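You operate a simulated robot arm through the tools that you are given. There is no shell and no other tool. Be economical: measure what you need, move in short steps, check, and stop when the job is done.

Carry out the task below with a simulated robot arm. There is one attempt and no reset: what you move stays moved.

TASK
Tip the blue saucer out into the small bucket, set pot and saucer up again and test the soil.
Fine: saucer back where it stood, blue pot in the saucer, soil gauge pushed into the pot's soil last.

It is judged by the outcome, as a careful person would: the job done as asked, and still so three seconds after it is handed in. It fails if anything else is knocked over, pushed out of place, dropped, spilled or broken.

THE ROBOT
A 7-joint arm with a two-finger parallel gripper, fixed in place. Base frame: the origin is at the foot of the arm, x ahead of it, y to its left, z up; the work surface is at about z = 780. Lengths are in mm, angles in degrees, forces in N, time in s.
With the tool pointing down near the work surface it reaches from about 220 to 680 mm from the base axis. Its first joint turns from -66.0 to 66.0 degrees. Payload 2.4 kg.
Tool frame: the origin (TCP) lies between the finger pads and is the grasp point; the fingertips stand 30 mm ahead of it; z points along the fingers, y is the line along which they close. The gripper opens to 94 mm. The fingers are 28 mm wide and 10 mm thick; the gripper's body (50 by 96 mm) begins 55 mm behind the TCP.
Orientation is that of the tool frame in the base frame, as [roll, pitch, yaw] about the fixed x, y, z axes, in that order (R = Rz(yaw) Ry(pitch) Rx(roll)). With the fingers straight down and closing along the base's y, the tool's x points along the base's -x, its y along +y and its z along -z.

THE INTERFACE
- The arm moves only by the tool move_arm. Its argument "rows" is a list that holds one entry, the list of rows, each a list of 7 numbers: the shift along the base's x, y, z in mm, then the turn, a rotation vector about the base's x, y, z in degrees, then the gripper command, from -1 (fully open) to 1 (shut), values between in proportion. In form: [[[x, y, z, rx, ry, rz, hand], ...]]. A call has 1 to 12 rows; each row shifts and turns the commanded pose from where the row before left it. A row lasts 0.2 s, in which the tool goes at most 50 mm and 8.6 degrees; a call with a longer step from one row to the next is refused whole, and so is a gripper value outside its range. A pose out of reach is approached as far as the arm can. The call stops where the force on the tool passes 70 N (or 10 N more than at its start, if that is more) or the arm is blocked; 0.2 s more then pass. The fingers move at their own pace (about 153 mm/s each) and stop on an object; they squeeze with about 22 N. The grip force told is the motor's: it shows also when the fingers shut on nothing. Time passes only in rows, and 0.2 s behind the last, so rows that do not move let the fingers close. It gives the time, the measured TCP pose, the force on the tool (base axes), the opening and the grip force at its end, in the units of the frame above (readings bear some noise).
- Cameras (640 x 400 px; columns grow to the right, rows downward): "scene" is fixed at [53.4, 498.2, 1437.9]; the picture's right is [-0.50, -0.86, 0.00], its down [-0.54, 0.32, -0.78] and it looks along [0.67, -0.39, -0.63] (base axes); focal length 318 px, centre (320, 200). "wrist" rides on the gripper at [-37, 0, -58] in the tool frame; the picture's right is [0.00, -1.00, 0.00], its down [0.97, 0.00, -0.24] and it looks along [0.24, 0.00, 0.97] (tool axes); focal length 218 px, centre (320, 200).
- get_image(camera): a new picture of that camera. No time passes.
- point_at(camera, pixels): for up to 12 pixels [column, row] of the newest picture of that camera ("zoom" is the newest enlarged one), the place [x, y, z] in the base frame of the surface seen there, good to about 2 mm. No time passes.
- zoom(camera, box): a new picture of the part [left, top, right, bottom] of that camera's present view, enlarged. No time passes.
- job_done(): hands the job in; it is judged then, once.

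Work in short steps. Measure before you move; look again where a grasp or a placing could have gone wrong, and mend it. You have 80 turns and 54 pictures in all, the two below and enlarged ones among them. Open the gripper and draw the arm clear of the work before you hand the job in, unless the task says otherwise; then end with one line.

The tools are called after ">>>" as name(argument=value, ...) on one line, values as JSON. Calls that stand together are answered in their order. move_arm: Moves the arm, as the interface text tells. Its arguments: {"type":"object","properties":{"rows":{"type":"array","items":{"type":"array","items":{"type":"array","items":{"type":"number"}}}}},"required":["rows"]} The other tools are called the same way: get_image (camera) takes a picture; point_at (camera, pixels) gives the place of the surface under pixels of a picture; zoom (camera, box) takes an enlarged picture of a part of a camera's view; job_done () hands the job in.

At the start:

```text
time: 0.0
tool_pos: [388.2, 195.7, 1216.7]
orientation: [-180.0, 0.1, 180.0]
wrist_force: [-0.6, -1.3, -1.2]
grip_width: 94.1
grasp_force: 0.1
```

scene: 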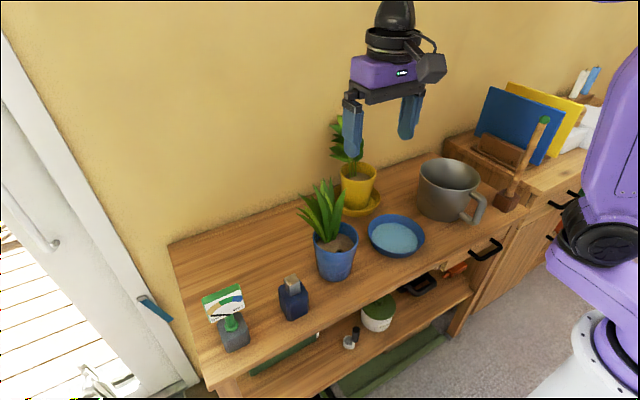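
wrist: 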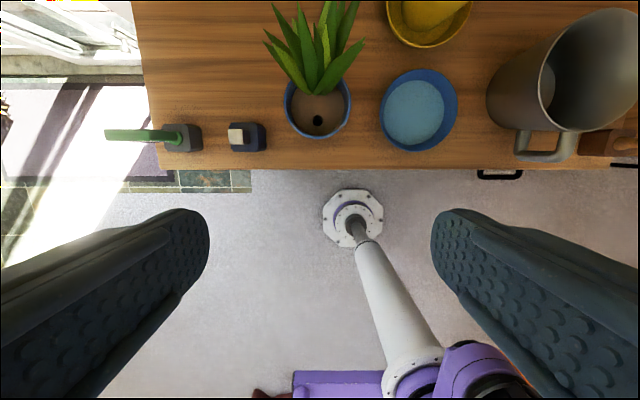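

I'll look at the objects closely first: saucer (~395,237), pot (~335,250), bucket (~450,190), and the gauge candidates at the left.

>>> zoom(camera="scene", box=[180, 240, 340, 360])

>>> zoom(camera="scene", box=[290, 120, 530, 290])

>>> zoom(camera="wrist", box=[100, 0, 640, 200])

```text
3.33 times, centred on (260, 300) of scene
```

zoom: 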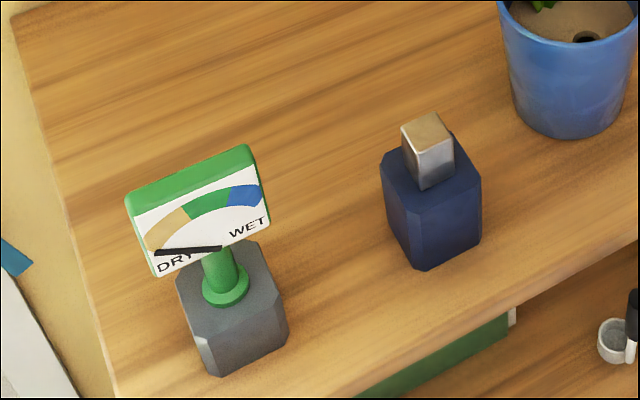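

```text
2.35 times, centred on (410, 205) of scene
```

zoom: 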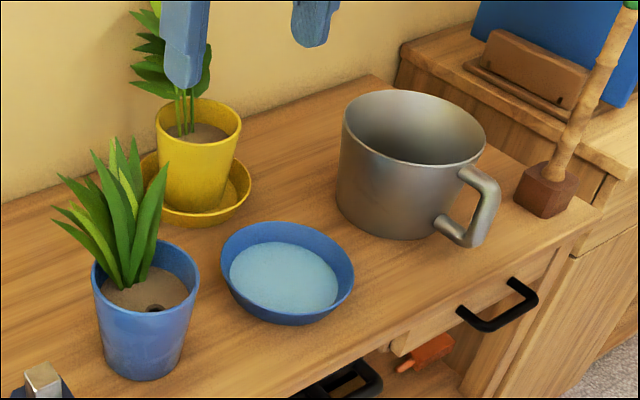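

```text
1.19 times, centred on (370, 100) of wrist
```

zoom: 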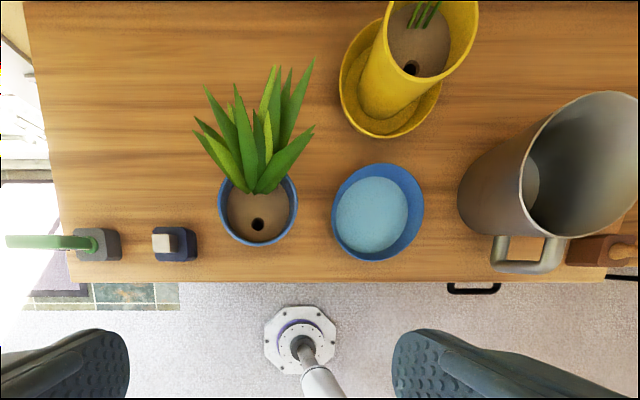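

The gauge is the green dial in the grey block; the pot soil has a dark hole for it. Measuring key points in the scene and wrist pictures.

>>> point_at(camera="scene", pixels=[[395, 238], [369, 232], [424, 241], [400, 215], [390, 256], [338, 252], [316, 238], [357, 236], [335, 278], [340, 250], [420, 170], [480, 185]])

>>> point_at(camera="wrist", pixels=[[419, 110], [380, 110], [458, 110], [419, 69], [415, 151], [317, 119], [285, 105], [350, 105], [317, 138], [150, 135], [185, 137], [555, 150]])

>>> get_image(camera="wrist")

```text
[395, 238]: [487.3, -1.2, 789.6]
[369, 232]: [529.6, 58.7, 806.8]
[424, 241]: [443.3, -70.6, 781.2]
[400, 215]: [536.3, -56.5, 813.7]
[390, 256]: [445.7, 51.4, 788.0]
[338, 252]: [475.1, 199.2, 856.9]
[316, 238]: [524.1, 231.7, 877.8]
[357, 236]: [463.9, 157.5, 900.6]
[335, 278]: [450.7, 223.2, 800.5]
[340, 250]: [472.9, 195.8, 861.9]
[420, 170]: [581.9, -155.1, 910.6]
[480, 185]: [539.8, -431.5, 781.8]
```

```text
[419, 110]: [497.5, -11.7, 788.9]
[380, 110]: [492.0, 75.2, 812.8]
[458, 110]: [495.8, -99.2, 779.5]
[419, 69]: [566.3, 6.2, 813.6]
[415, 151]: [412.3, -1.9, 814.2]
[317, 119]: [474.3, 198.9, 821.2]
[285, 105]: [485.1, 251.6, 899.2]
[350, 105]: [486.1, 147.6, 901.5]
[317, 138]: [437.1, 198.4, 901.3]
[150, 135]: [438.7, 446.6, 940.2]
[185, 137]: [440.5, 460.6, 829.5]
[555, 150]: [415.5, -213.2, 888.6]
```

```text
48 pictures are left
```

wrist: 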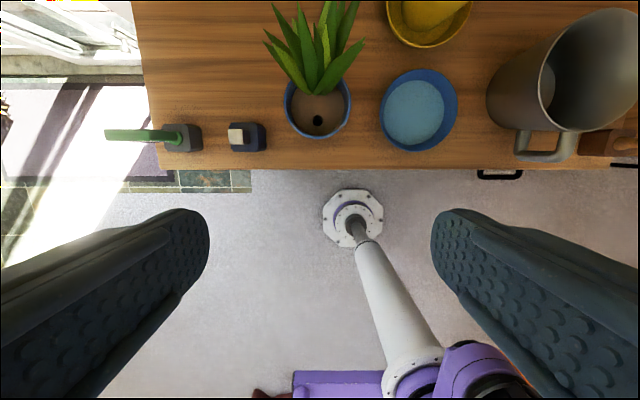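

Saucer: centre about (489,-1), radius ~77, rim z~815. Pot: centre about (488,199), rim z 901. I need the saucer wall slope, bucket rim and leaves; zooming in on those.

>>> zoom(camera="scene", box=[360, 205, 440, 265])

>>> point_at(camera="scene", pixels=[[419, 168], [450, 159], [479, 176], [450, 188], [440, 175], [433, 215], [460, 219], [482, 205], [478, 198], [419, 205], [506, 200], [545, 122]])

>>> point_at(camera="wrist", pixels=[[538, 70], [600, 10], [638, 40], [560, 125], [487, 100], [590, 110], [545, 155], [600, 80], [300, 20], [320, 60], [340, 60], [430, 10]])

```text
6.67 times, centred on (400, 235) of scene
```

zoom: 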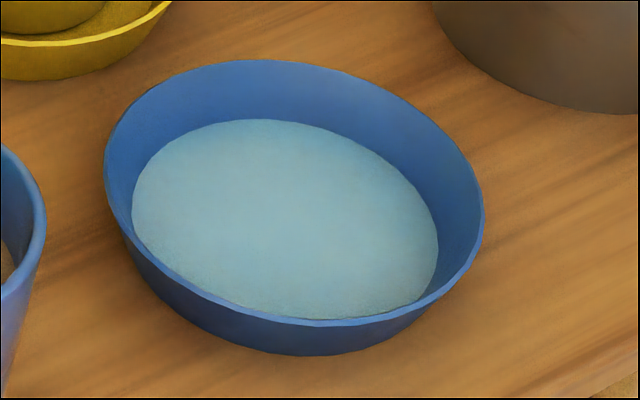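

```text
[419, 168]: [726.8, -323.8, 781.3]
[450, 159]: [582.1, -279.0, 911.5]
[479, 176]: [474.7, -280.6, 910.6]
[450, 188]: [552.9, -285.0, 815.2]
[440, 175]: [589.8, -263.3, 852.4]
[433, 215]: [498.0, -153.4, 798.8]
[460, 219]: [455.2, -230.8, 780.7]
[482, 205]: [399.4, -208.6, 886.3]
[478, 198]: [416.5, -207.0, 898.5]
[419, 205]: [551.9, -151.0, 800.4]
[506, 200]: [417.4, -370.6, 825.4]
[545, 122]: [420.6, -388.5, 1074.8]
```

```text
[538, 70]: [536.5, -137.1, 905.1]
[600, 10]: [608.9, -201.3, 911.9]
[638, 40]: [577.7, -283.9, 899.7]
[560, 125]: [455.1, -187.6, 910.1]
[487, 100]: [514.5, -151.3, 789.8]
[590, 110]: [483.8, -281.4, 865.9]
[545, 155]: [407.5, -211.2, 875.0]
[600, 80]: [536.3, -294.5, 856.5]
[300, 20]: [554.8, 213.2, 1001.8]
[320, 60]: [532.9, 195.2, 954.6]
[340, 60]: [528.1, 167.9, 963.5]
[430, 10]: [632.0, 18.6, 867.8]
```

Bucket: rim z 911, centre about (530,-218), radius ~80. Now the saucer wall profile.

>>> point_at(camera="zoom", pixels=[[104, 165], [125, 232], [480, 205], [330, 322], [310, 340], [310, 350], [305, 356], [230, 300], [215, 325], [255, 62], [245, 115], [240, 205]])

```text
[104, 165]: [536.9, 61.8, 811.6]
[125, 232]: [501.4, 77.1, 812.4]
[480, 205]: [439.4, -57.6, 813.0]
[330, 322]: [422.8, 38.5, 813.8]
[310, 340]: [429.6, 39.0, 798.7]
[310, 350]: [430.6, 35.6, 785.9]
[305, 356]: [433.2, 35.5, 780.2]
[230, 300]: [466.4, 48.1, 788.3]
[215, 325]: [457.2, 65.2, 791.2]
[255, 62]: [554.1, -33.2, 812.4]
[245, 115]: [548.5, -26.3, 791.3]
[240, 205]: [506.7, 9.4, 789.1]
```

The wall leans ~15° outward. I'll grip it at the front-left (direction (-0.7,0.7) from the centre), tool yawed 45° and leaned 15°. First to a pose above.

>>> move_arm(rows=[[[5.9, -17.7, -33, 0, 0, 7.5, 0.1], [5.9, -17.7, -33, 0, 0, 7.5, 0.1], [5.9, -17.7, -33, 0, 0, 7.5, 0.1], [5.9, -17.7, -33, 0, 0, 7.5, 0.1], [5.9, -17.7, -33, 0, 0, 7.5, 0.1], [5.9, -17.7, -33, 0, 0, 7.5, 0.1], [3, -10, -33, -5.3, -5.3, 0, 0.1], [0, -5, -33, -5.3, -5.3, 0, 0.1]]])

```text
time: 1.8
tool_pos: [425.6, 74.0, 954.3]
orientation: [-165.0, 0.0, -135.0]
wrist_force: [-0.4, -0.7, 0.4]
grip_width: 42.2
grasp_force: 0.1
```

Orientation is as wanted. Moving to 60 mm short of the grasp along the tool axis and checking.

>>> move_arm(rows=[[[-1, -4.4, -37.5, 0, 0, 0, 0.1], [-0.9, -4.3, -37.5, 0, 0, 0, 0.1], [0, 0, 0, 0, 0, 0, 0.1]]])

>>> zoom(camera="scene", box=[320, 150, 480, 270])

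>>> get_image(camera="wrist")

```text
time: 2.6
tool_pos: [424.0, 66.3, 878.6]
orientation: [-165.1, 0.0, -135.0]
wrist_force: [-0.7, -0.1, -0.1]
grip_width: 42.4
grasp_force: 0.0
```

```text
3.33 times, centred on (400, 210) of scene
```

zoom: 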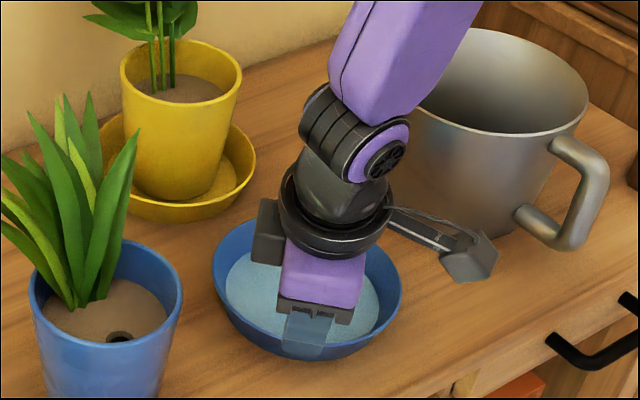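

```text
45 pictures are left
```

wrist: 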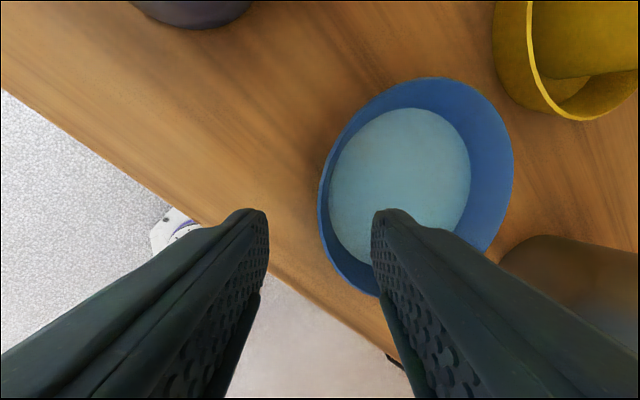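

Fingers straddle the wall's line. Descending along the tool axis to the grasp.

>>> move_arm(rows=[[[3.6, -4, -19.2, 0, 0, 0, 0.1], [3.6, -4, -19.2, 0, 0, 0, 0.1], [3.5, -4, -19.2, 0, 0, 0, 0.1], [0, 0, 0, 0, 0, 0, 0.1]]])

>>> get_image(camera="wrist")

```text
time: 3.6
tool_pos: [434.3, 53.7, 820.3]
orientation: [-165.0, 0.0, -134.9]
wrist_force: [-0.1, -0.3, 0.3]
grip_width: 42.4
grasp_force: 0.0
```

```text
44 pictures are left
```

wrist: 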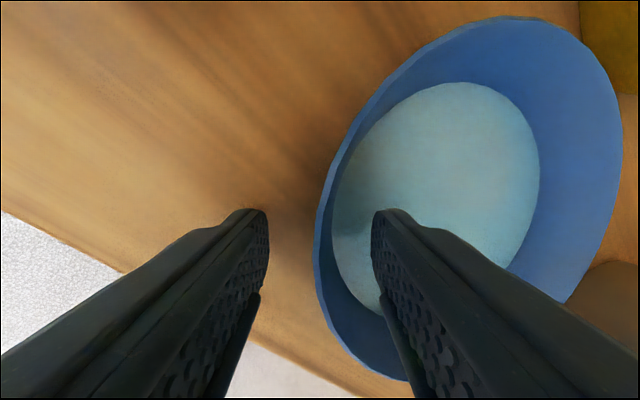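

Wall at column ~318 is centred between the fingertips (268 and 372). Closing the gripper.

>>> move_arm(rows=[[[0, 0, 0, 0, 0, 0, 0.6], [0, 0, 0, 0, 0, 0, 1], [0, 0, 0, 0, 0, 0, 1], [0, 0, 0, 0, 0, 0, 1]]])

>>> zoom(camera="scene", box=[320, 150, 480, 270])

```text
time: 4.6
tool_pos: [434.0, 54.2, 820.7]
orientation: [-165.0, 0.1, -135.0]
wrist_force: [0.1, 0.0, 7.0]
grip_width: 4.3
grasp_force: 22.1
```

```text
3.33 times, centred on (400, 210) of scene
```

zoom: 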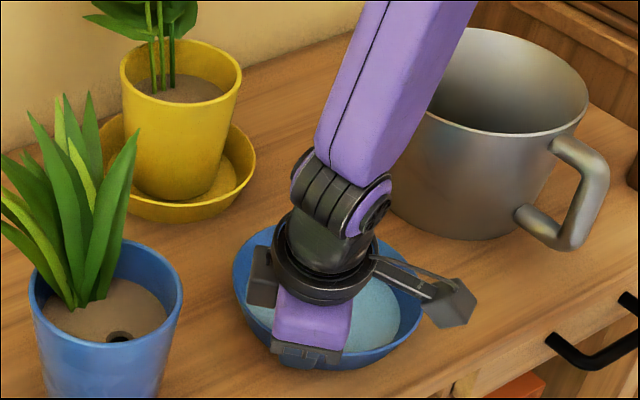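

Gripped (4.3 mm wall). The saucer shifted a bit on closing; the place to return to is centre (489,0). Lifting gently and looking.

>>> move_arm(rows=[[[0, 0, 10, 0, 0, 0, 1], [0, 0, 20, 0, 0, 0, 1], [0, 0, 20, 0, 0, 0, 1], [0, 0, 0, 0, 0, 0, 1]]])

>>> zoom(camera="scene", box=[320, 150, 480, 270])

>>> get_image(camera="wrist")

```text
time: 5.6
tool_pos: [434.7, 53.6, 871.3]
orientation: [-165.0, -0.1, -134.9]
wrist_force: [0.9, -0.4, -1.3]
grip_width: 3.0
grasp_force: 22.1
```

```text
3.33 times, centred on (400, 210) of scene
```

zoom: 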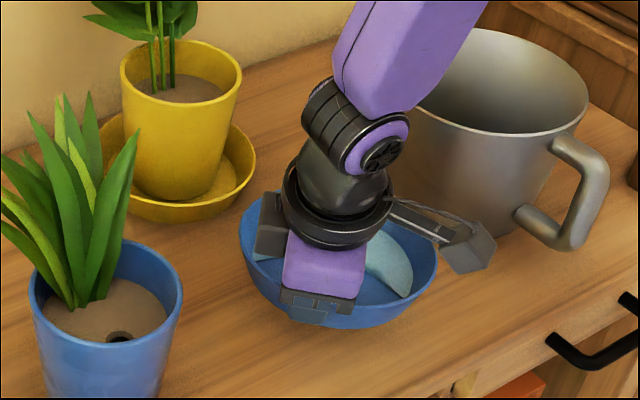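

```text
41 pictures are left
```

wrist: 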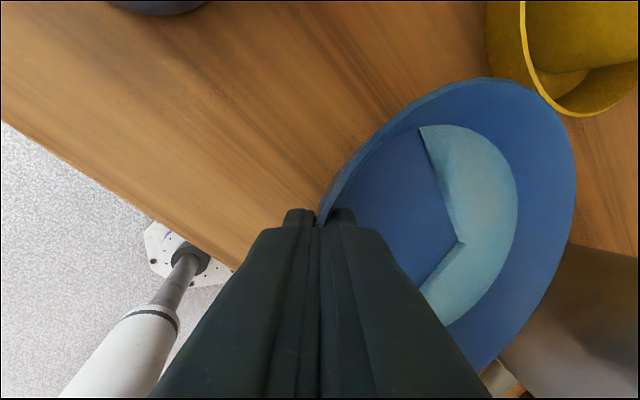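

The saucer drooped; water has gone to the far side. Measuring the rim to see how much to level.

>>> point_at(camera="wrist", pixels=[[572, 170], [540, 295], [500, 82], [400, 118], [480, 362], [335, 195], [400, 180], [480, 210]])

```text
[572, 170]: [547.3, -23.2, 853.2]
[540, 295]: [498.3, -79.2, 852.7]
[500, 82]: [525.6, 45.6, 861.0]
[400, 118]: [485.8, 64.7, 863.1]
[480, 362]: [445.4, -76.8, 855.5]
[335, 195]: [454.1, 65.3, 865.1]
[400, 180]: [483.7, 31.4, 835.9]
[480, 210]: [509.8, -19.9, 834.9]
```

Far edge is ~14 mm low (≈5°). I'll level it, and check where the yellow plant's leaves stand before routing to the bucket.

>>> move_arm(rows=[[[0, 0, 20, -2.1, -2.1, 0, 1], [0, 0, 30, -2.1, -2.1, 0, 1], [0, 0, 40, 0, 0, 0, 1], [0, 0, 0, 0, 0, 0, 1]]])

>>> get_image(camera="scene")

>>> point_at(camera="scene", pixels=[[345, 130], [340, 120], [355, 150], [335, 145], [338, 170], [358, 172], [365, 200], [377, 200]])

```text
time: 6.6
tool_pos: [435.0, 54.1, 960.9]
orientation: [-159.1, 0.1, -135.0]
wrist_force: [-0.3, 0.0, -1.4]
grip_width: 2.8
grasp_force: 22.2
```

```text
40 pictures are left
```

scene: 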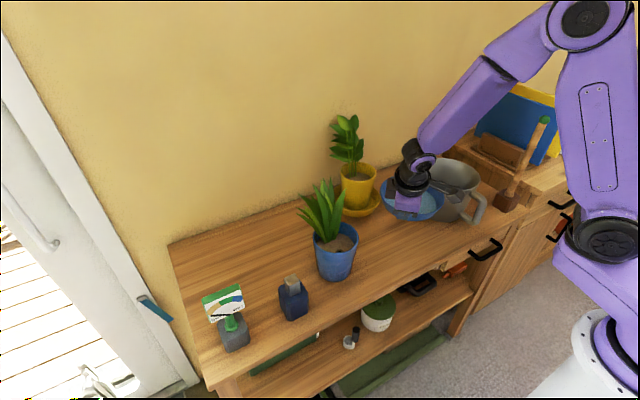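

```text
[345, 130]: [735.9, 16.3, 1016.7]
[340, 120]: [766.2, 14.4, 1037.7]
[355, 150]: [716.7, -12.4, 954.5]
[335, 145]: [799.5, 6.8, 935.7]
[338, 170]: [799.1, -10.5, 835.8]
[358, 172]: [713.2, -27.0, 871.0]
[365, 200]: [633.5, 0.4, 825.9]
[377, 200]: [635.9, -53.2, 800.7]
```

Yellow plant is at x>630, clear of my route. Checking the grip and level in the wrist view.

>>> get_image(camera="wrist")

>>> point_at(camera="wrist", pixels=[[572, 170], [540, 295], [500, 82], [335, 195], [400, 180], [480, 210]])

```text
39 pictures are left
```

wrist: 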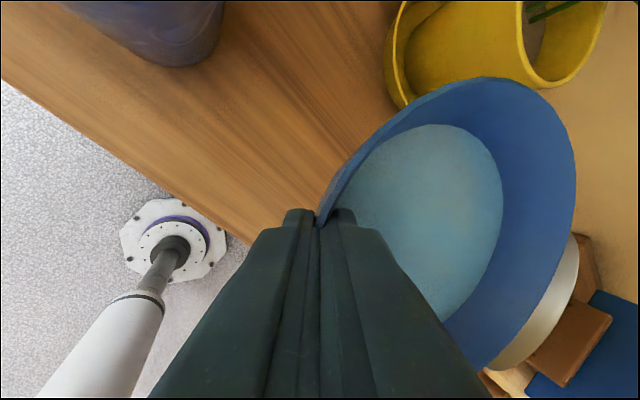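

```text
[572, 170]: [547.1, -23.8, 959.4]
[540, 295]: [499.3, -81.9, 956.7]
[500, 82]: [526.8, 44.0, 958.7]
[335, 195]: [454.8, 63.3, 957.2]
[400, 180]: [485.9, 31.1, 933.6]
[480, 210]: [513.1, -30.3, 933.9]
```

Saucer is level (rim z ~957) with the lean now 21°. Moving up and towards the bucket while yawing -60°.

>>> move_arm(rows=[[[10, -10, 10, 0, 0, -6, 1], [14, -14, 10, 0, 0, -6, 1], [14, -14, 10, 0, 0, -6, 1], [14, -14, 5, 0, 0, -6, 1], [14, -14, 5, 0, 0, -6, 1], [14, -14, 0, 0, 0, -6, 1], [14, -14, 0, 0, 0, -6, 1], [14, -12, 0, 0, 0, -6, 1], [10, -8, 0, 0, 0, -6, 1], [7, -6, 0, 0, 0, -6, 1], [0, 0, 0, 0, 0, 0, 1]]])

>>> get_image(camera="scene")

>>> get_image(camera="wrist")

```text
time: 9.0
tool_pos: [559.9, -66.3, 1001.2]
orientation: [-159.1, -0.1, 165.0]
wrist_force: [-0.2, -0.1, -2.0]
grip_width: 2.9
grasp_force: 21.4
```

```text
38 pictures are left
```

scene: 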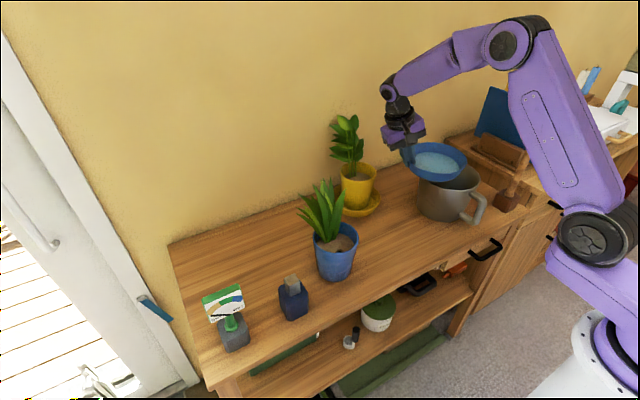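

```text
37 pictures are left
```

wrist: 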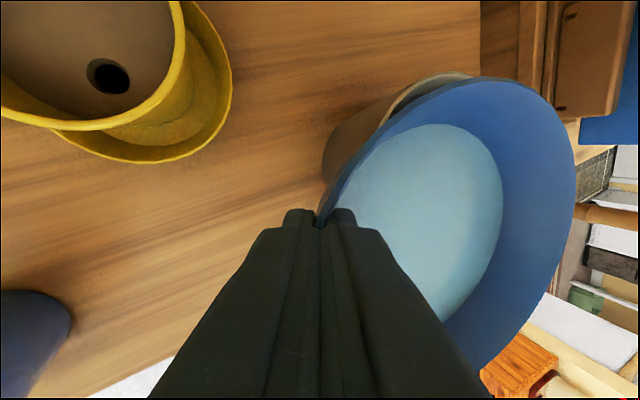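

Saucer level over the near side of the bucket. Tilting towards it in stages, keeping the low edge near (520,-215).

>>> move_arm(rows=[[[-0.4, -1.7, 0, 7.73, -2.07, 0, 1], [-1.1, -4.3, 3, 7.73, -2.07, 0, 1], [-1.9, -7.1, 19.6, 7.73, -2.07, 0, 1], [-2.6, -9.7, 19, 7.73, -2.07, 0, 1], [-3.3, -12.2, 17.4, 7.73, -2.07, 0, 1], [0, 0, 0, 0, 0, 0, 1]]])

>>> zoom(camera="scene", box=[360, 70, 560, 230])

```text
time: 10.4
tool_pos: [550.7, -100.2, 1059.5]
orientation: [160.8, 0.0, 165.0]
wrist_force: [0.7, -0.5, -0.4]
grip_width: 3.2
grasp_force: 21.7
```

```text
2.50 times, centred on (460, 150) of scene
```

zoom: 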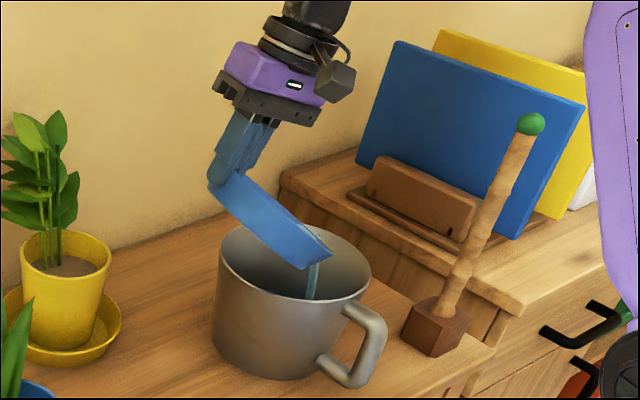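

Water streams inside the bucket. Continuing the tilt to ~104°.

>>> move_arm(rows=[[[-3.9, -14.5, 15.4, 7.73, -2.07, 0, 1], [-4.4, -16.3, 13.3, 7.73, -2.07, 0, 1], [0, 0, 0, 0, 0, 0, 1], [-4.9, -18, 10.7, 7.73, -2.07, 0, 1], [-5.1, -19.2, 8.1, 7.73, -2.07, 0, 1], [-5.4, -20.1, 5.2, 7.73, -2.07, 0, 1], [-5.6, -20.7, 2.2, 7.73, -2.07, 0, 1], [0, 0, 0, 0, 0, 0, 1]]])

>>> zoom(camera="scene", box=[360, 70, 560, 230])

>>> get_image(camera="wrist")

```text
time: 12.2
tool_pos: [521.3, -211.5, 1115.9]
orientation: [112.8, 0.0, 165.0]
wrist_force: [-1.1, 0.4, 0.0]
grip_width: 2.7
grasp_force: 22.1
```

```text
2.50 times, centred on (460, 150) of scene
```

zoom: 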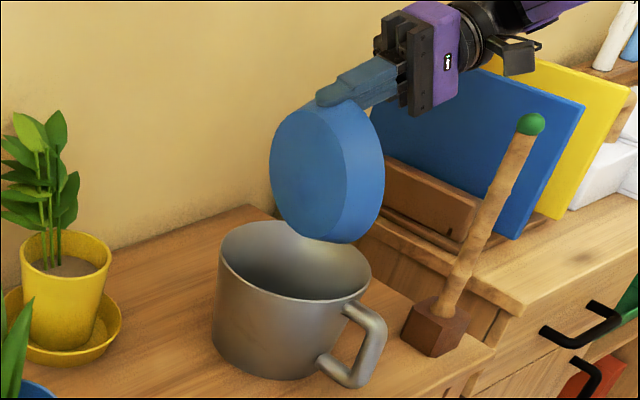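

```text
34 pictures are left
```

wrist: 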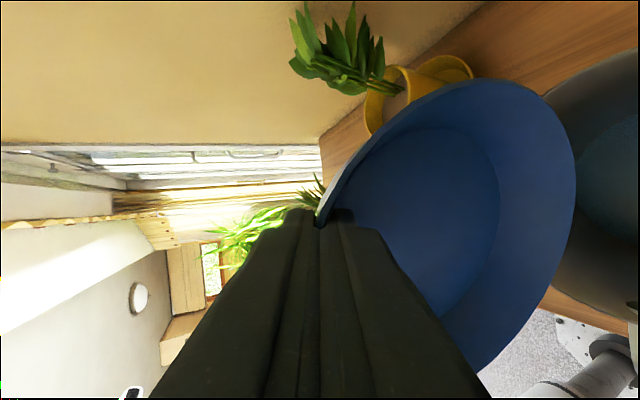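

The saucer is empty. Reversing the tilt along the same path.

>>> move_arm(rows=[[[5.6, 20.7, -2.2, -7.73, 2.07, 0, 1], [5.4, 20.1, -5.2, -7.73, 2.07, 0, 1], [5.1, 19.2, -8.1, -7.73, 2.07, 0, 1], [4.9, 18, -10.7, -7.73, 2.07, 0, 1], [4.4, 16.3, -13.3, -7.73, 2.07, 0, 1], [3.9, 14.5, -15.4, -7.73, 2.07, 0, 1], [3.3, 12.2, -17.4, -7.73, 2.07, 0, 1], [2.6, 9.7, -19, -7.73, 2.07, 0, 1], [1.9, 7.1, -19.6, -7.73, 2.07, 0, 1], [1.1, 4.3, -3, -7.73, 2.07, 0, 1], [0.4, 1.7, 0, -7.73, 2.07, 0, 1], [0, 0, 0, 0, 0, 0, 1]]])

>>> move_arm(rows=[[[-7, 6, 0, 0, 0, 6, 1], [-10, 8, 0, 0, 0, 6, 1], [-14, 12, 0, 0, 0, 6, 1], [-14, 14, 0, 0, 0, 6, 1], [-14, 14, 0, 0, 0, 6, 1], [-14, 14, -5, 0, 0, 6, 1], [-14, 14, -5, 0, 0, 6, 1], [-14, 14, -10, 0, 0, 6, 1], [-14, 14, -10, 0, 0, 6, 1], [-10, 10, -10, 0, 0, 6, 1], [0, 0, -20, 0, 0, 0, 1], [0, 0, 0, 0, 0, 0, 1]]])

>>> get_image(camera="wrist")

>>> point_at(camera="wrist", pixels=[[572, 170], [540, 295], [500, 82], [335, 195], [400, 180], [480, 210]])

```text
time: 14.8
tool_pos: [559.5, -67.0, 1002.0]
orientation: [-159.0, 0.1, 165.0]
wrist_force: [-0.2, 0.1, -0.4]
grip_width: 2.8
grasp_force: 22.5
```

```text
time: 17.4
tool_pos: [434.1, 55.3, 941.8]
orientation: [-159.0, -0.1, -134.9]
wrist_force: [1.1, -0.7, -0.2]
grip_width: 2.6
grasp_force: 22.1
```

```text
33 pictures are left
```

wrist: 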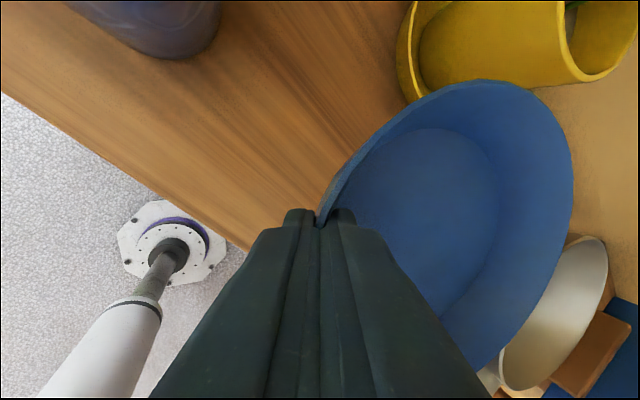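

```text
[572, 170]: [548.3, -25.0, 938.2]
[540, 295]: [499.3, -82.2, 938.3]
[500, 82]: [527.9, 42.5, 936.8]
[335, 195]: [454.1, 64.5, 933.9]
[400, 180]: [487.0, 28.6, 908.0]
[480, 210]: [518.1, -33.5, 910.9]
```

Saucer empty and near level; its centre appears about (478,-7), ~12 mm off relative to the tool. Shifting to correct and lowering to ~15 mm above the shelf, then measuring the rim in detail.

>>> move_arm(rows=[[[3, 2, -30, 0.4, 0.4, 0, 1], [3, 2, -30, 0.4, 0.4, 0, 1], [3, 2, -30, 0, 0, 0, 1], [2, 1, -16, 0, 0, 0, 1], [0, 0, 0, 0, 0, 0, 1]]])

>>> zoom(camera="scene", box=[320, 150, 480, 270])

>>> get_image(camera="wrist")

```text
time: 18.6
tool_pos: [446.8, 62.3, 834.9]
orientation: [-160.2, 0.0, -135.1]
wrist_force: [0.6, 0.4, -0.2]
grip_width: 2.7
grasp_force: 22.3
```

```text
3.33 times, centred on (400, 210) of scene
```

zoom: 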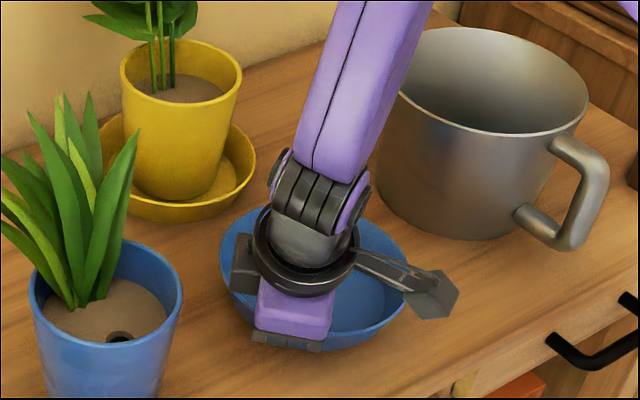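

```text
31 pictures are left
```

wrist: 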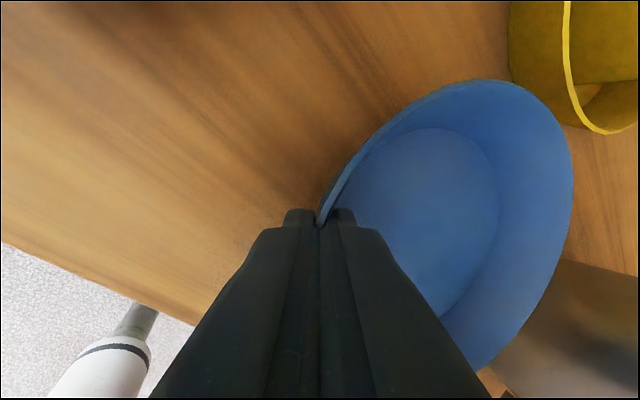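

Nearly there; measuring rim points to fix the centre.

>>> point_at(camera="wrist", pixels=[[571, 172], [573, 190], [542, 290], [520, 92], [485, 82], [440, 93], [400, 118], [500, 352]])

>>> point_at(camera="zoom", pixels=[[222, 265], [404, 262], [226, 290], [390, 308], [240, 222], [380, 230]])

```text
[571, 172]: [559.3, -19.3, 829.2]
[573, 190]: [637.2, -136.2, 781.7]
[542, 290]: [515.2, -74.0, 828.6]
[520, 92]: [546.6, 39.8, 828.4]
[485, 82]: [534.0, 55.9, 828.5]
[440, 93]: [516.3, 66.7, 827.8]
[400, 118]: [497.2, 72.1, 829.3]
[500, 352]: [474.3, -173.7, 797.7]
```

```text
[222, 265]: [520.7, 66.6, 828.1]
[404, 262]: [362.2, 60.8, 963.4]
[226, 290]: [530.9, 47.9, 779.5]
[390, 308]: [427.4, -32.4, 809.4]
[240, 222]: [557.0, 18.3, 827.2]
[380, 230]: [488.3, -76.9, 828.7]
```

Rim is level at z 828.5, centre ≈(486,-2). Shifting (+3,+2) and lowering 14 mm to set it down, then opening.

>>> move_arm(rows=[[[3, 2, -6, 0, 0, 0, 1], [0, 0, -6, 0, 0, 0, 1], [0, 0, -2.5, 0, 0, 0, 1], [0, 0, 0, 0, 0, 0, 1]]])

```text
time: 19.6
tool_pos: [448.7, 62.9, 820.2]
orientation: [-160.2, 0.1, -135.0]
wrist_force: [-0.6, -0.2, 0.9]
grip_width: 2.5
grasp_force: 22.6
```

>>> move_arm(rows=[[[0, 0, 0, 0, 0, 0, 0.7], [0, 0, 0, 0, 0, 0, 0.55], [-2.4, 2.4, 9.4, 0, 0, 0, 0.55], [-7, 7, 28, 0, 0, 0, 0.55], [-10, 10, 40, 0, 0, 0, 0.1], [-10, 10, 40, 3.5, 3.5, 0, -0.3], [-10, 10, 40, 5, 5, 0, -0.3], [-20, 0, 40, 5, 5, 0, -0.3]]])

>>> get_image(camera="scene")

>>> get_image(camera="wrist")

```text
time: 21.4
tool_pos: [389.2, 103.1, 1018.4]
orientation: [-179.4, 0.0, -135.1]
wrist_force: [0.3, -0.8, 0.2]
grip_width: 60.9
grasp_force: 0.2
```

```text
30 pictures are left
```

scene: 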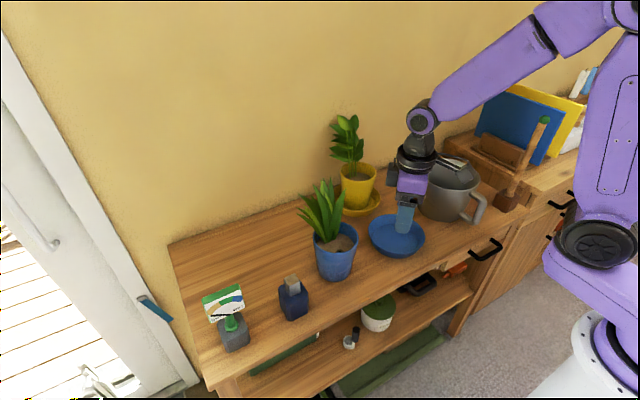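

```text
29 pictures are left
```

wrist: 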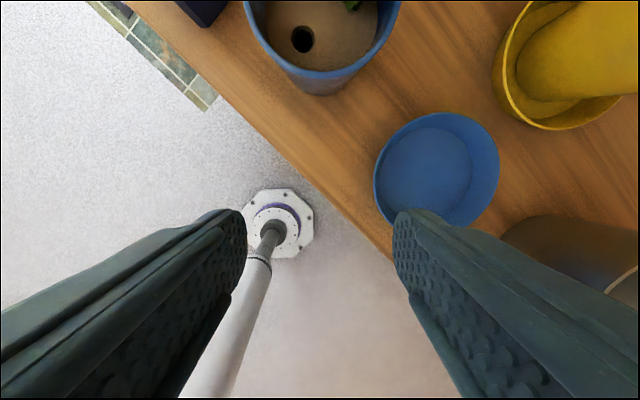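

Saucer is back at the same pixels (369–424). Now measuring the pot: rim, wall, soil, leaves.

>>> zoom(camera="scene", box=[285, 175, 385, 285])

>>> point_at(camera="wrist", pixels=[[245, 10], [258, 42], [280, 62], [320, 73], [360, 62], [385, 38], [400, 5], [270, 30], [340, 45], [302, 40], [320, 90], [380, 75]])

```text
3.64 times, centred on (335, 230) of scene
```

zoom: 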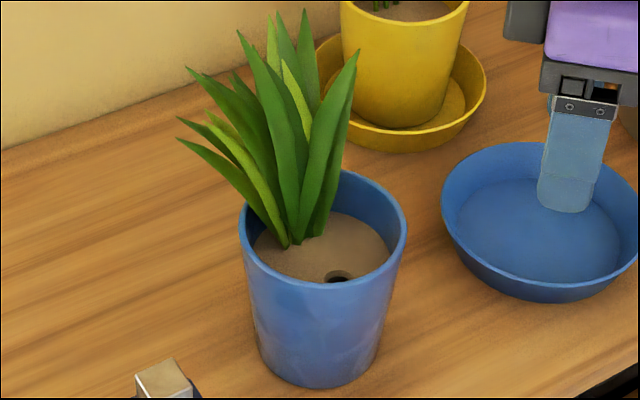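

```text
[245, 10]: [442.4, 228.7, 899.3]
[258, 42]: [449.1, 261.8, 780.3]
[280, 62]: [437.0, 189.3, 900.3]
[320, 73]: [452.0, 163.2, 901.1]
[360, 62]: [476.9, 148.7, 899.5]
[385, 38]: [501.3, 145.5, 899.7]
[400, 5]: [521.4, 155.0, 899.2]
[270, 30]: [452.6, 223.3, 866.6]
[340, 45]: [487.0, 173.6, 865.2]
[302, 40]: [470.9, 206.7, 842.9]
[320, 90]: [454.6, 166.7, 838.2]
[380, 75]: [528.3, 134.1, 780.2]
```

>>> point_at(camera="zoom", pixels=[[320, 284], [240, 225], [405, 225], [320, 300], [320, 340], [318, 385], [338, 276], [295, 240], [190, 70], [305, 12], [355, 55], [180, 142]])

```text
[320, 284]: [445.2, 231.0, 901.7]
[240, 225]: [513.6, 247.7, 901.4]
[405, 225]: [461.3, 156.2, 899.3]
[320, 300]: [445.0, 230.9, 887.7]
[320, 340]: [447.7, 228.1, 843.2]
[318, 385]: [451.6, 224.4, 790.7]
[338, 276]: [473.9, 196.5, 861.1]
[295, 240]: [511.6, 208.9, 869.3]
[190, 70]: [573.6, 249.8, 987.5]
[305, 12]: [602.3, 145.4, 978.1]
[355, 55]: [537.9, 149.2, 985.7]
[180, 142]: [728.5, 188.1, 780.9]
```

Pot: centre (489,199), rim radius 53 at z 901, soil at ~866, hole at ~(473,199), stem at (512,209) leaning back. I'll pinch the front wall at x≈439 with fingers closing along x, leaned 5° like the wall.

>>> move_arm(rows=[[[7.5, 16, -8, 0, 0, 7.5, 0], [7.5, 16, -8, 0, 0, 7.5, 0.3], [7.5, 16, -8, 0, 0, 7.5, 0.3], [7.5, 16, -8, 0, 0, 7.5, 0.3], [7.5, 16, -8, 0, 0, 7.5, 0.3], [7.5, 16, -8, 0, -4.5, 7.5, 0.3], [0, 0, 0, 0, 0, 0, 0.3]]])

>>> get_image(camera="wrist")

>>> zoom(camera="scene", box=[270, 135, 410, 285])

```text
refused: row 6 steps farther than a row can; nothing moved
```

```text
27 pictures are left
```

wrist: 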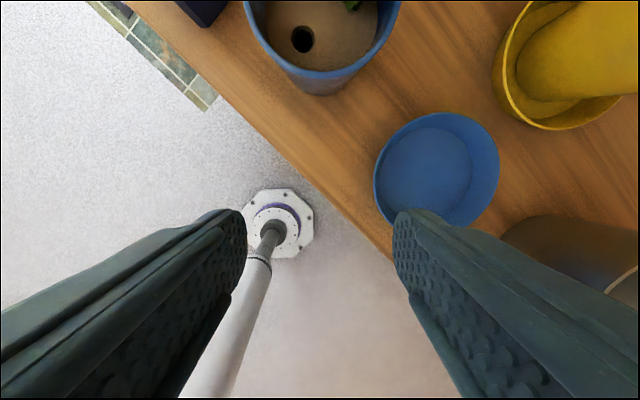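

```text
2.67 times, centred on (340, 210) of scene
```

zoom: 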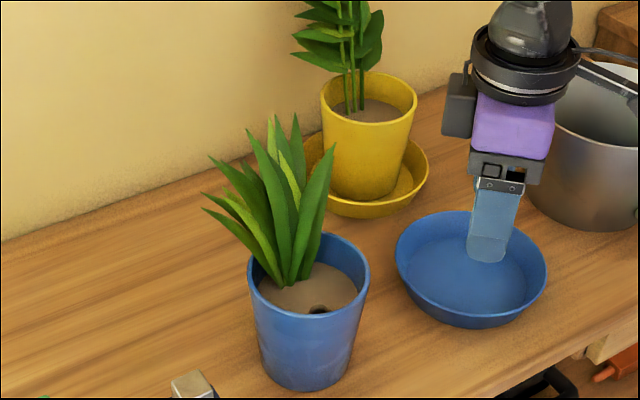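

One row combined too much turn; splitting it.

>>> move_arm(rows=[[[7.5, 16, -8, 0, 0, 7.5, 0], [7.5, 16, -8, 0, 0, 7.5, 0.3], [7.5, 16, -8, 0, 0, 7.5, 0.3], [7.5, 16, -8, 0, 0, 7.5, 0.3], [7.5, 16, -8, 0, 0, 7.5, 0.3], [7.5, 16, -8, 0, 0, 7.5, 0.3], [0, 0, 0, 0, -4.5, 0, 0.3], [0, 0, 0, 0, 0, 0, 0.3]]])

>>> get_image(camera="wrist")

```text
time: 23.2
tool_pos: [433.7, 199.7, 969.9]
orientation: [-174.8, 0.1, -89.9]
wrist_force: [-0.1, -0.1, 0.1]
grip_width: 33.0
grasp_force: 0.1
```

```text
25 pictures are left
```

wrist: 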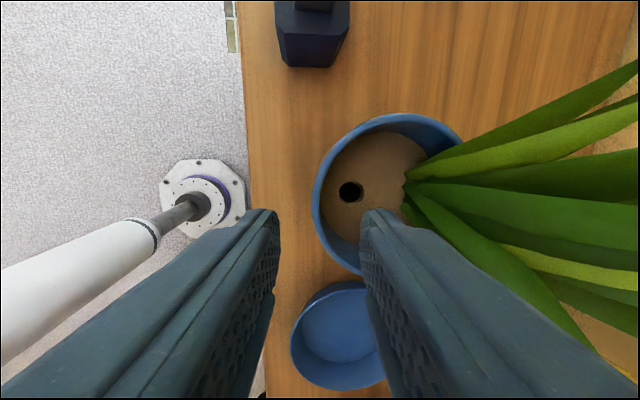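

Wall lies between the fingers, leaves are behind. Descending to the grasp in steps.

>>> move_arm(rows=[[[2, 0, -25, 0, 0, 0, 0.3], [2, -0.4, -25, 0, 0, 0, 0.3], [1.5, 0, -20, 0, 0, 0, 0.3], [0, 0, 0, 0, 0, 0, 0.3]]])

>>> get_image(camera="wrist")

>>> zoom(camera="scene", box=[270, 135, 410, 285])

```text
time: 24.2
tool_pos: [439.6, 199.1, 898.4]
orientation: [-174.9, 0.0, -90.0]
wrist_force: [0.3, 0.1, 0.0]
grip_width: 32.9
grasp_force: 0.1
```

```text
24 pictures are left
```

wrist: 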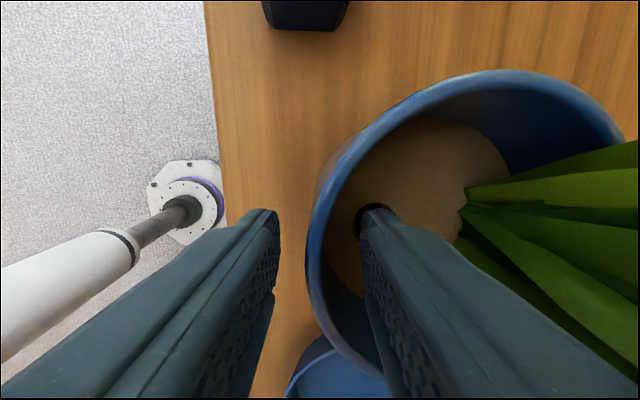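

```text
2.67 times, centred on (340, 210) of scene
```

zoom: 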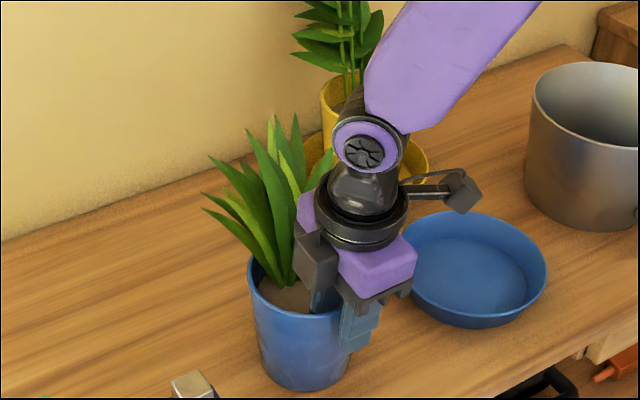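

Wall is centred between the fingers and leaves are clear. Closing and lifting 10 mm to test.

>>> move_arm(rows=[[[0, 0, 0, 0, 0, 0, 0.6], [0, 0, 0, 0, 0, 0, 1], [0, 0, 0, 0, 0, 0, 1], [0, 0, 0, 0, 0, 0, 1]]])

>>> move_arm(rows=[[[0, 0, 4, 0, 0, 0, 1], [0, 0, 8, 0, 0, 0, 1], [0, 0, 8, 0, 0, 0, 1], [0, 0, 0, 0, 0, 0, 1]]])

>>> zoom(camera="scene", box=[270, 135, 410, 285])

>>> get_image(camera="wrist")

```text
time: 25.2
tool_pos: [440.1, 198.3, 899.3]
orientation: [-174.7, 0.1, -89.8]
wrist_force: [2.7, 4.7, 2.0]
grip_width: 19.0
grasp_force: 22.3
```

```text
time: 26.2
tool_pos: [439.0, 198.2, 919.4]
orientation: [-174.9, 0.0, -90.1]
wrist_force: [1.0, -0.1, -10.6]
grip_width: 19.0
grasp_force: 22.4
```

```text
2.67 times, centred on (340, 210) of scene
```

zoom: 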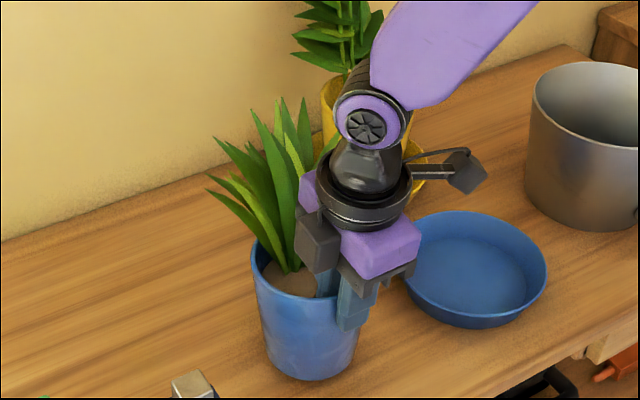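

```text
21 pictures are left
```

wrist: 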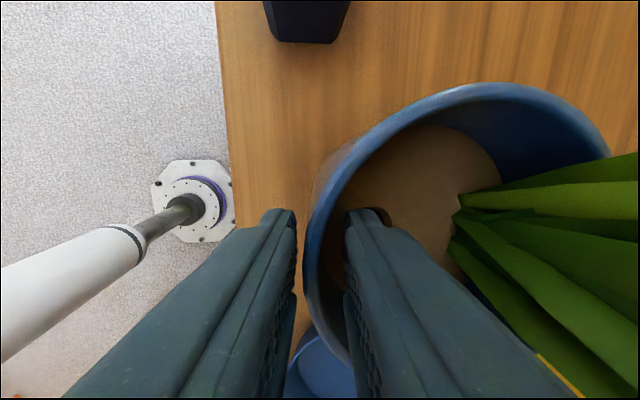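

Grip holds (19 mm, load ~10.6 N). Measuring rim tilt.

>>> point_at(camera="wrist", pixels=[[315, 225], [345, 155], [400, 108], [470, 87], [540, 92], [590, 125], [330, 330]])

>>> point_at(camera="zoom", pixels=[[252, 245], [255, 262], [272, 287], [300, 297], [300, 370], [300, 378]])

```text
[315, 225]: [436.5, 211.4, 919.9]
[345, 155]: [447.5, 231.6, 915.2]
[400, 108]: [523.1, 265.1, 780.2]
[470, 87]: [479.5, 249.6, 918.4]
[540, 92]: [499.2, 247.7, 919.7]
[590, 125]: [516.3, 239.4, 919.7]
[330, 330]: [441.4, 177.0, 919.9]
```

```text
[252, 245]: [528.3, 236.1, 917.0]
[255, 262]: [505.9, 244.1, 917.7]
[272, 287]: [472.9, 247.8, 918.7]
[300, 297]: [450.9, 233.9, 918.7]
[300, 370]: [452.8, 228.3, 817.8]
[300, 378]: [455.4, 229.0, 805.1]
```

Pot hangs level; centre (488,198), rim z 919. Lifting 45 mm, then carrying it -198 in y over the saucer.

>>> move_arm(rows=[[[0, 0, 12, 0, 0, 0, 1], [0, 0, 18, 0, 0, 0, 1], [0, 0, 18, 0, 0, 0, 1], [0, 0, 0, 0, 0, 0, 1], [0, -8, 0, 0, 0, 0, 1], [0, -15, 0, 0, 0, 0, 1], [0, -20, 0, 0, 0, 0, 1], [0, -20, 0, 0, 0, 0, 1], [0, -20, 0, 0, 0, 0, 1], [0, -15, 0, 0, 0, 0, 1], [0, 0, 0, 0, 0, 0, 1]]])

>>> move_arm(rows=[[[0, -8, 0, 0, 0, 0, 1], [0, -15, 0, 0, 0, 0, 1], [0, -20, 0, 0, 0, 0, 1], [0, -20, 0, 0, 0, 0, 1], [0, -20, 0, 0, 0, 0, 1], [1, -12, 0, 0, 0, 0, 1], [0, -5, 0, 0, 0, 0, 1], [0, 0, 0, 0, 0, 0, 1]]])

>>> get_image(camera="scene")

>>> zoom(camera="scene", box=[330, 130, 470, 270])

```text
time: 28.6
tool_pos: [439.2, 99.4, 967.5]
orientation: [-174.8, 0.0, -90.0]
wrist_force: [0.5, -0.1, -10.2]
grip_width: 18.9
grasp_force: 22.2
```

```text
time: 30.4
tool_pos: [439.7, -0.9, 967.8]
orientation: [-174.7, 0.1, -90.1]
wrist_force: [0.0, 1.0, -10.3]
grip_width: 18.8
grasp_force: 21.6
```

```text
20 pictures are left
```

scene: 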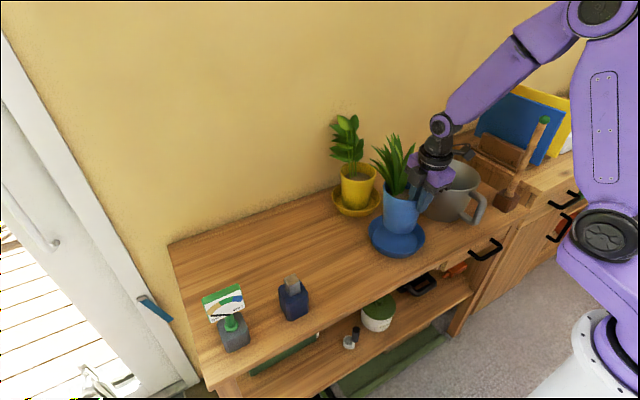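

```text
2.86 times, centred on (400, 200) of scene
```

zoom: 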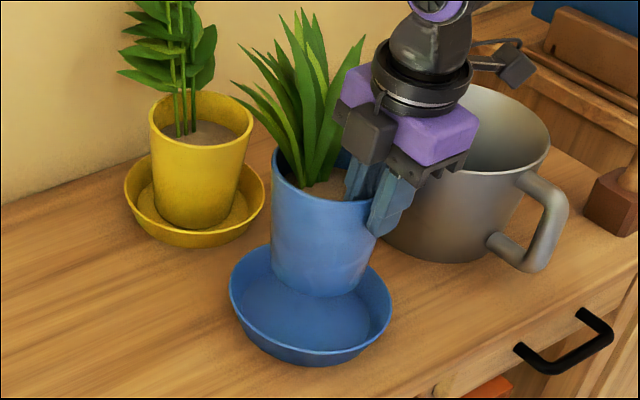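

Checking the pot centre against the saucer centre with rim points.

>>> point_at(camera="zoom", pixels=[[230, 282], [234, 305], [270, 342], [320, 353], [385, 315], [390, 290], [274, 170], [290, 190], [320, 202], [272, 155], [240, 262], [345, 353]])

```text
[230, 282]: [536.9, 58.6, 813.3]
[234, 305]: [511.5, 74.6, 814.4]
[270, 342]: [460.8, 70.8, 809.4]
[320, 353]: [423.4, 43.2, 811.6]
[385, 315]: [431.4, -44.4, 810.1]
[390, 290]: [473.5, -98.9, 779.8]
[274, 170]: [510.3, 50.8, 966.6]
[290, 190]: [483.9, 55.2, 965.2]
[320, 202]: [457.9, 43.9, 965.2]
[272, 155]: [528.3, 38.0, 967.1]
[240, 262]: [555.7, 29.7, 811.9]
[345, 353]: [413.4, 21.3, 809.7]
```

Saucer centre (488,0), pot centre (489,2): good. Lowering ~52 mm then slowly to contact (expected total ~58).

>>> move_arm(rows=[[[0, -2, -12, 0, 0, 0, 1], [0, 0, -14, 0, 0, 0, 1], [0, 0, -14, 0, 0, 0, 1], [0, 0, -10, 0, 0, 0, 1], [0, 0, -4, 0, 0, 0, 1], [0, 0, 0, 0, 0, 0, 1]]])

>>> move_arm(rows=[[[0, 0, -1.5, 0, 0, 0, 1], [0, 0, -1.5, 0, 0, 0, 1], [0, 0, 0, 0, 0, 0, 1]]])

```text
time: 31.8
tool_pos: [441.9, -1.6, 913.6]
orientation: [-174.9, 0.0, -89.9]
wrist_force: [0.7, -0.8, -11.1]
grip_width: 19.0
grasp_force: 21.6
```

```text
time: 32.6
tool_pos: [440.8, -1.8, 910.9]
orientation: [-174.8, 0.0, -89.9]
wrist_force: [0.3, 0.0, -10.8]
grip_width: 19.1
grasp_force: 22.1
```

>>> move_arm(rows=[[[0, 0, -1.5, 0, 0, 0, 1], [0, 0, -1.5, 0, 0, 0, 1], [0, 0, 0, 0, 0, 0, 1]]])

>>> move_arm(rows=[[[0, 0, -1.5, 0, 0, 0, 1], [0, 0, 0, 0, 0, 0, 1]]])

```text
time: 33.4
tool_pos: [440.3, -1.4, 908.9]
orientation: [-174.8, 0.0, -90.0]
wrist_force: [0.8, -0.4, -9.7]
grip_width: 18.8
grasp_force: 22.1
```

```text
time: 34.0
tool_pos: [440.9, -2.0, 907.8]
orientation: [-174.7, 0.0, -90.0]
wrist_force: [-6.1, 0.1, 6.2]
grip_width: 18.8
grasp_force: 22.7
```

Contact (force now +6 N). Releasing and withdrawing up along the tool axis.

>>> move_arm(rows=[[[0, 0, 0, 0, 0, 0, 0.5], [0, 0, 0, 0, 0, 0, 0.3], [0, 0, 0, 0, 0, 0, 0.3], [-1, 0, 10, 0, 0, 0, 0.3], [-2, 0, 25, 0, 0, 0, 0.3], [-3, 0, 35, 0, 0, 0, 0.3], [-15, 0, 40, 0, 0, 0, 0.3], [-20, 0, 40, 0, 0, 0, 0.3]]])

>>> get_image(camera="scene")

>>> zoom(camera="scene", box=[330, 130, 470, 270])

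```text
time: 35.8
tool_pos: [398.6, -2.0, 1055.9]
orientation: [-175.0, -0.1, -90.0]
wrist_force: [1.2, -0.5, -0.5]
grip_width: 33.0
grasp_force: 0.1
```

```text
18 pictures are left
```

scene: 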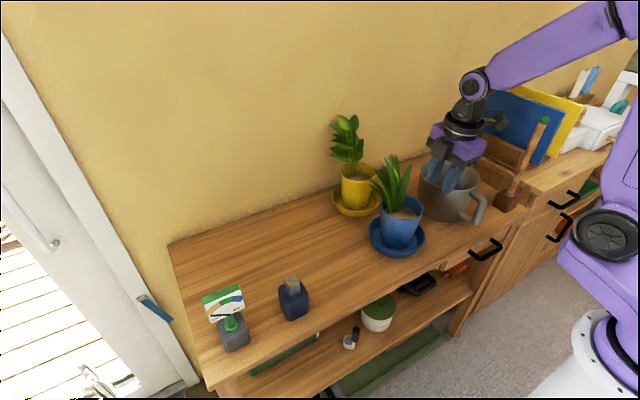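

```text
2.86 times, centred on (400, 200) of scene
```

zoom: 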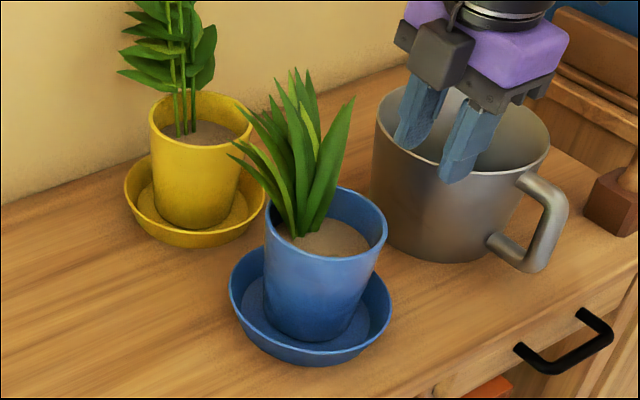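

Pot stands upright in the saucer. Now measuring the gauge and the soil hole.

>>> zoom(camera="scene", box=[190, 275, 270, 355])

>>> get_image(camera="wrist")

```text
5.00 times, centred on (230, 315) of scene
```

zoom: 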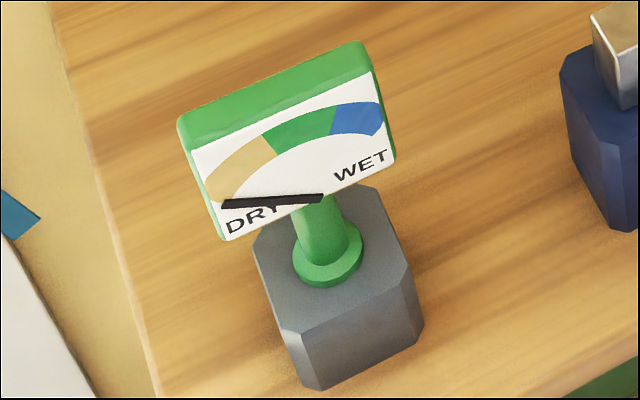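

```text
15 pictures are left
```

wrist: 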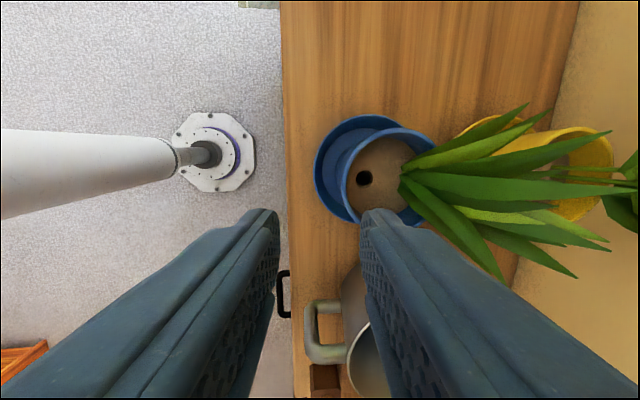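

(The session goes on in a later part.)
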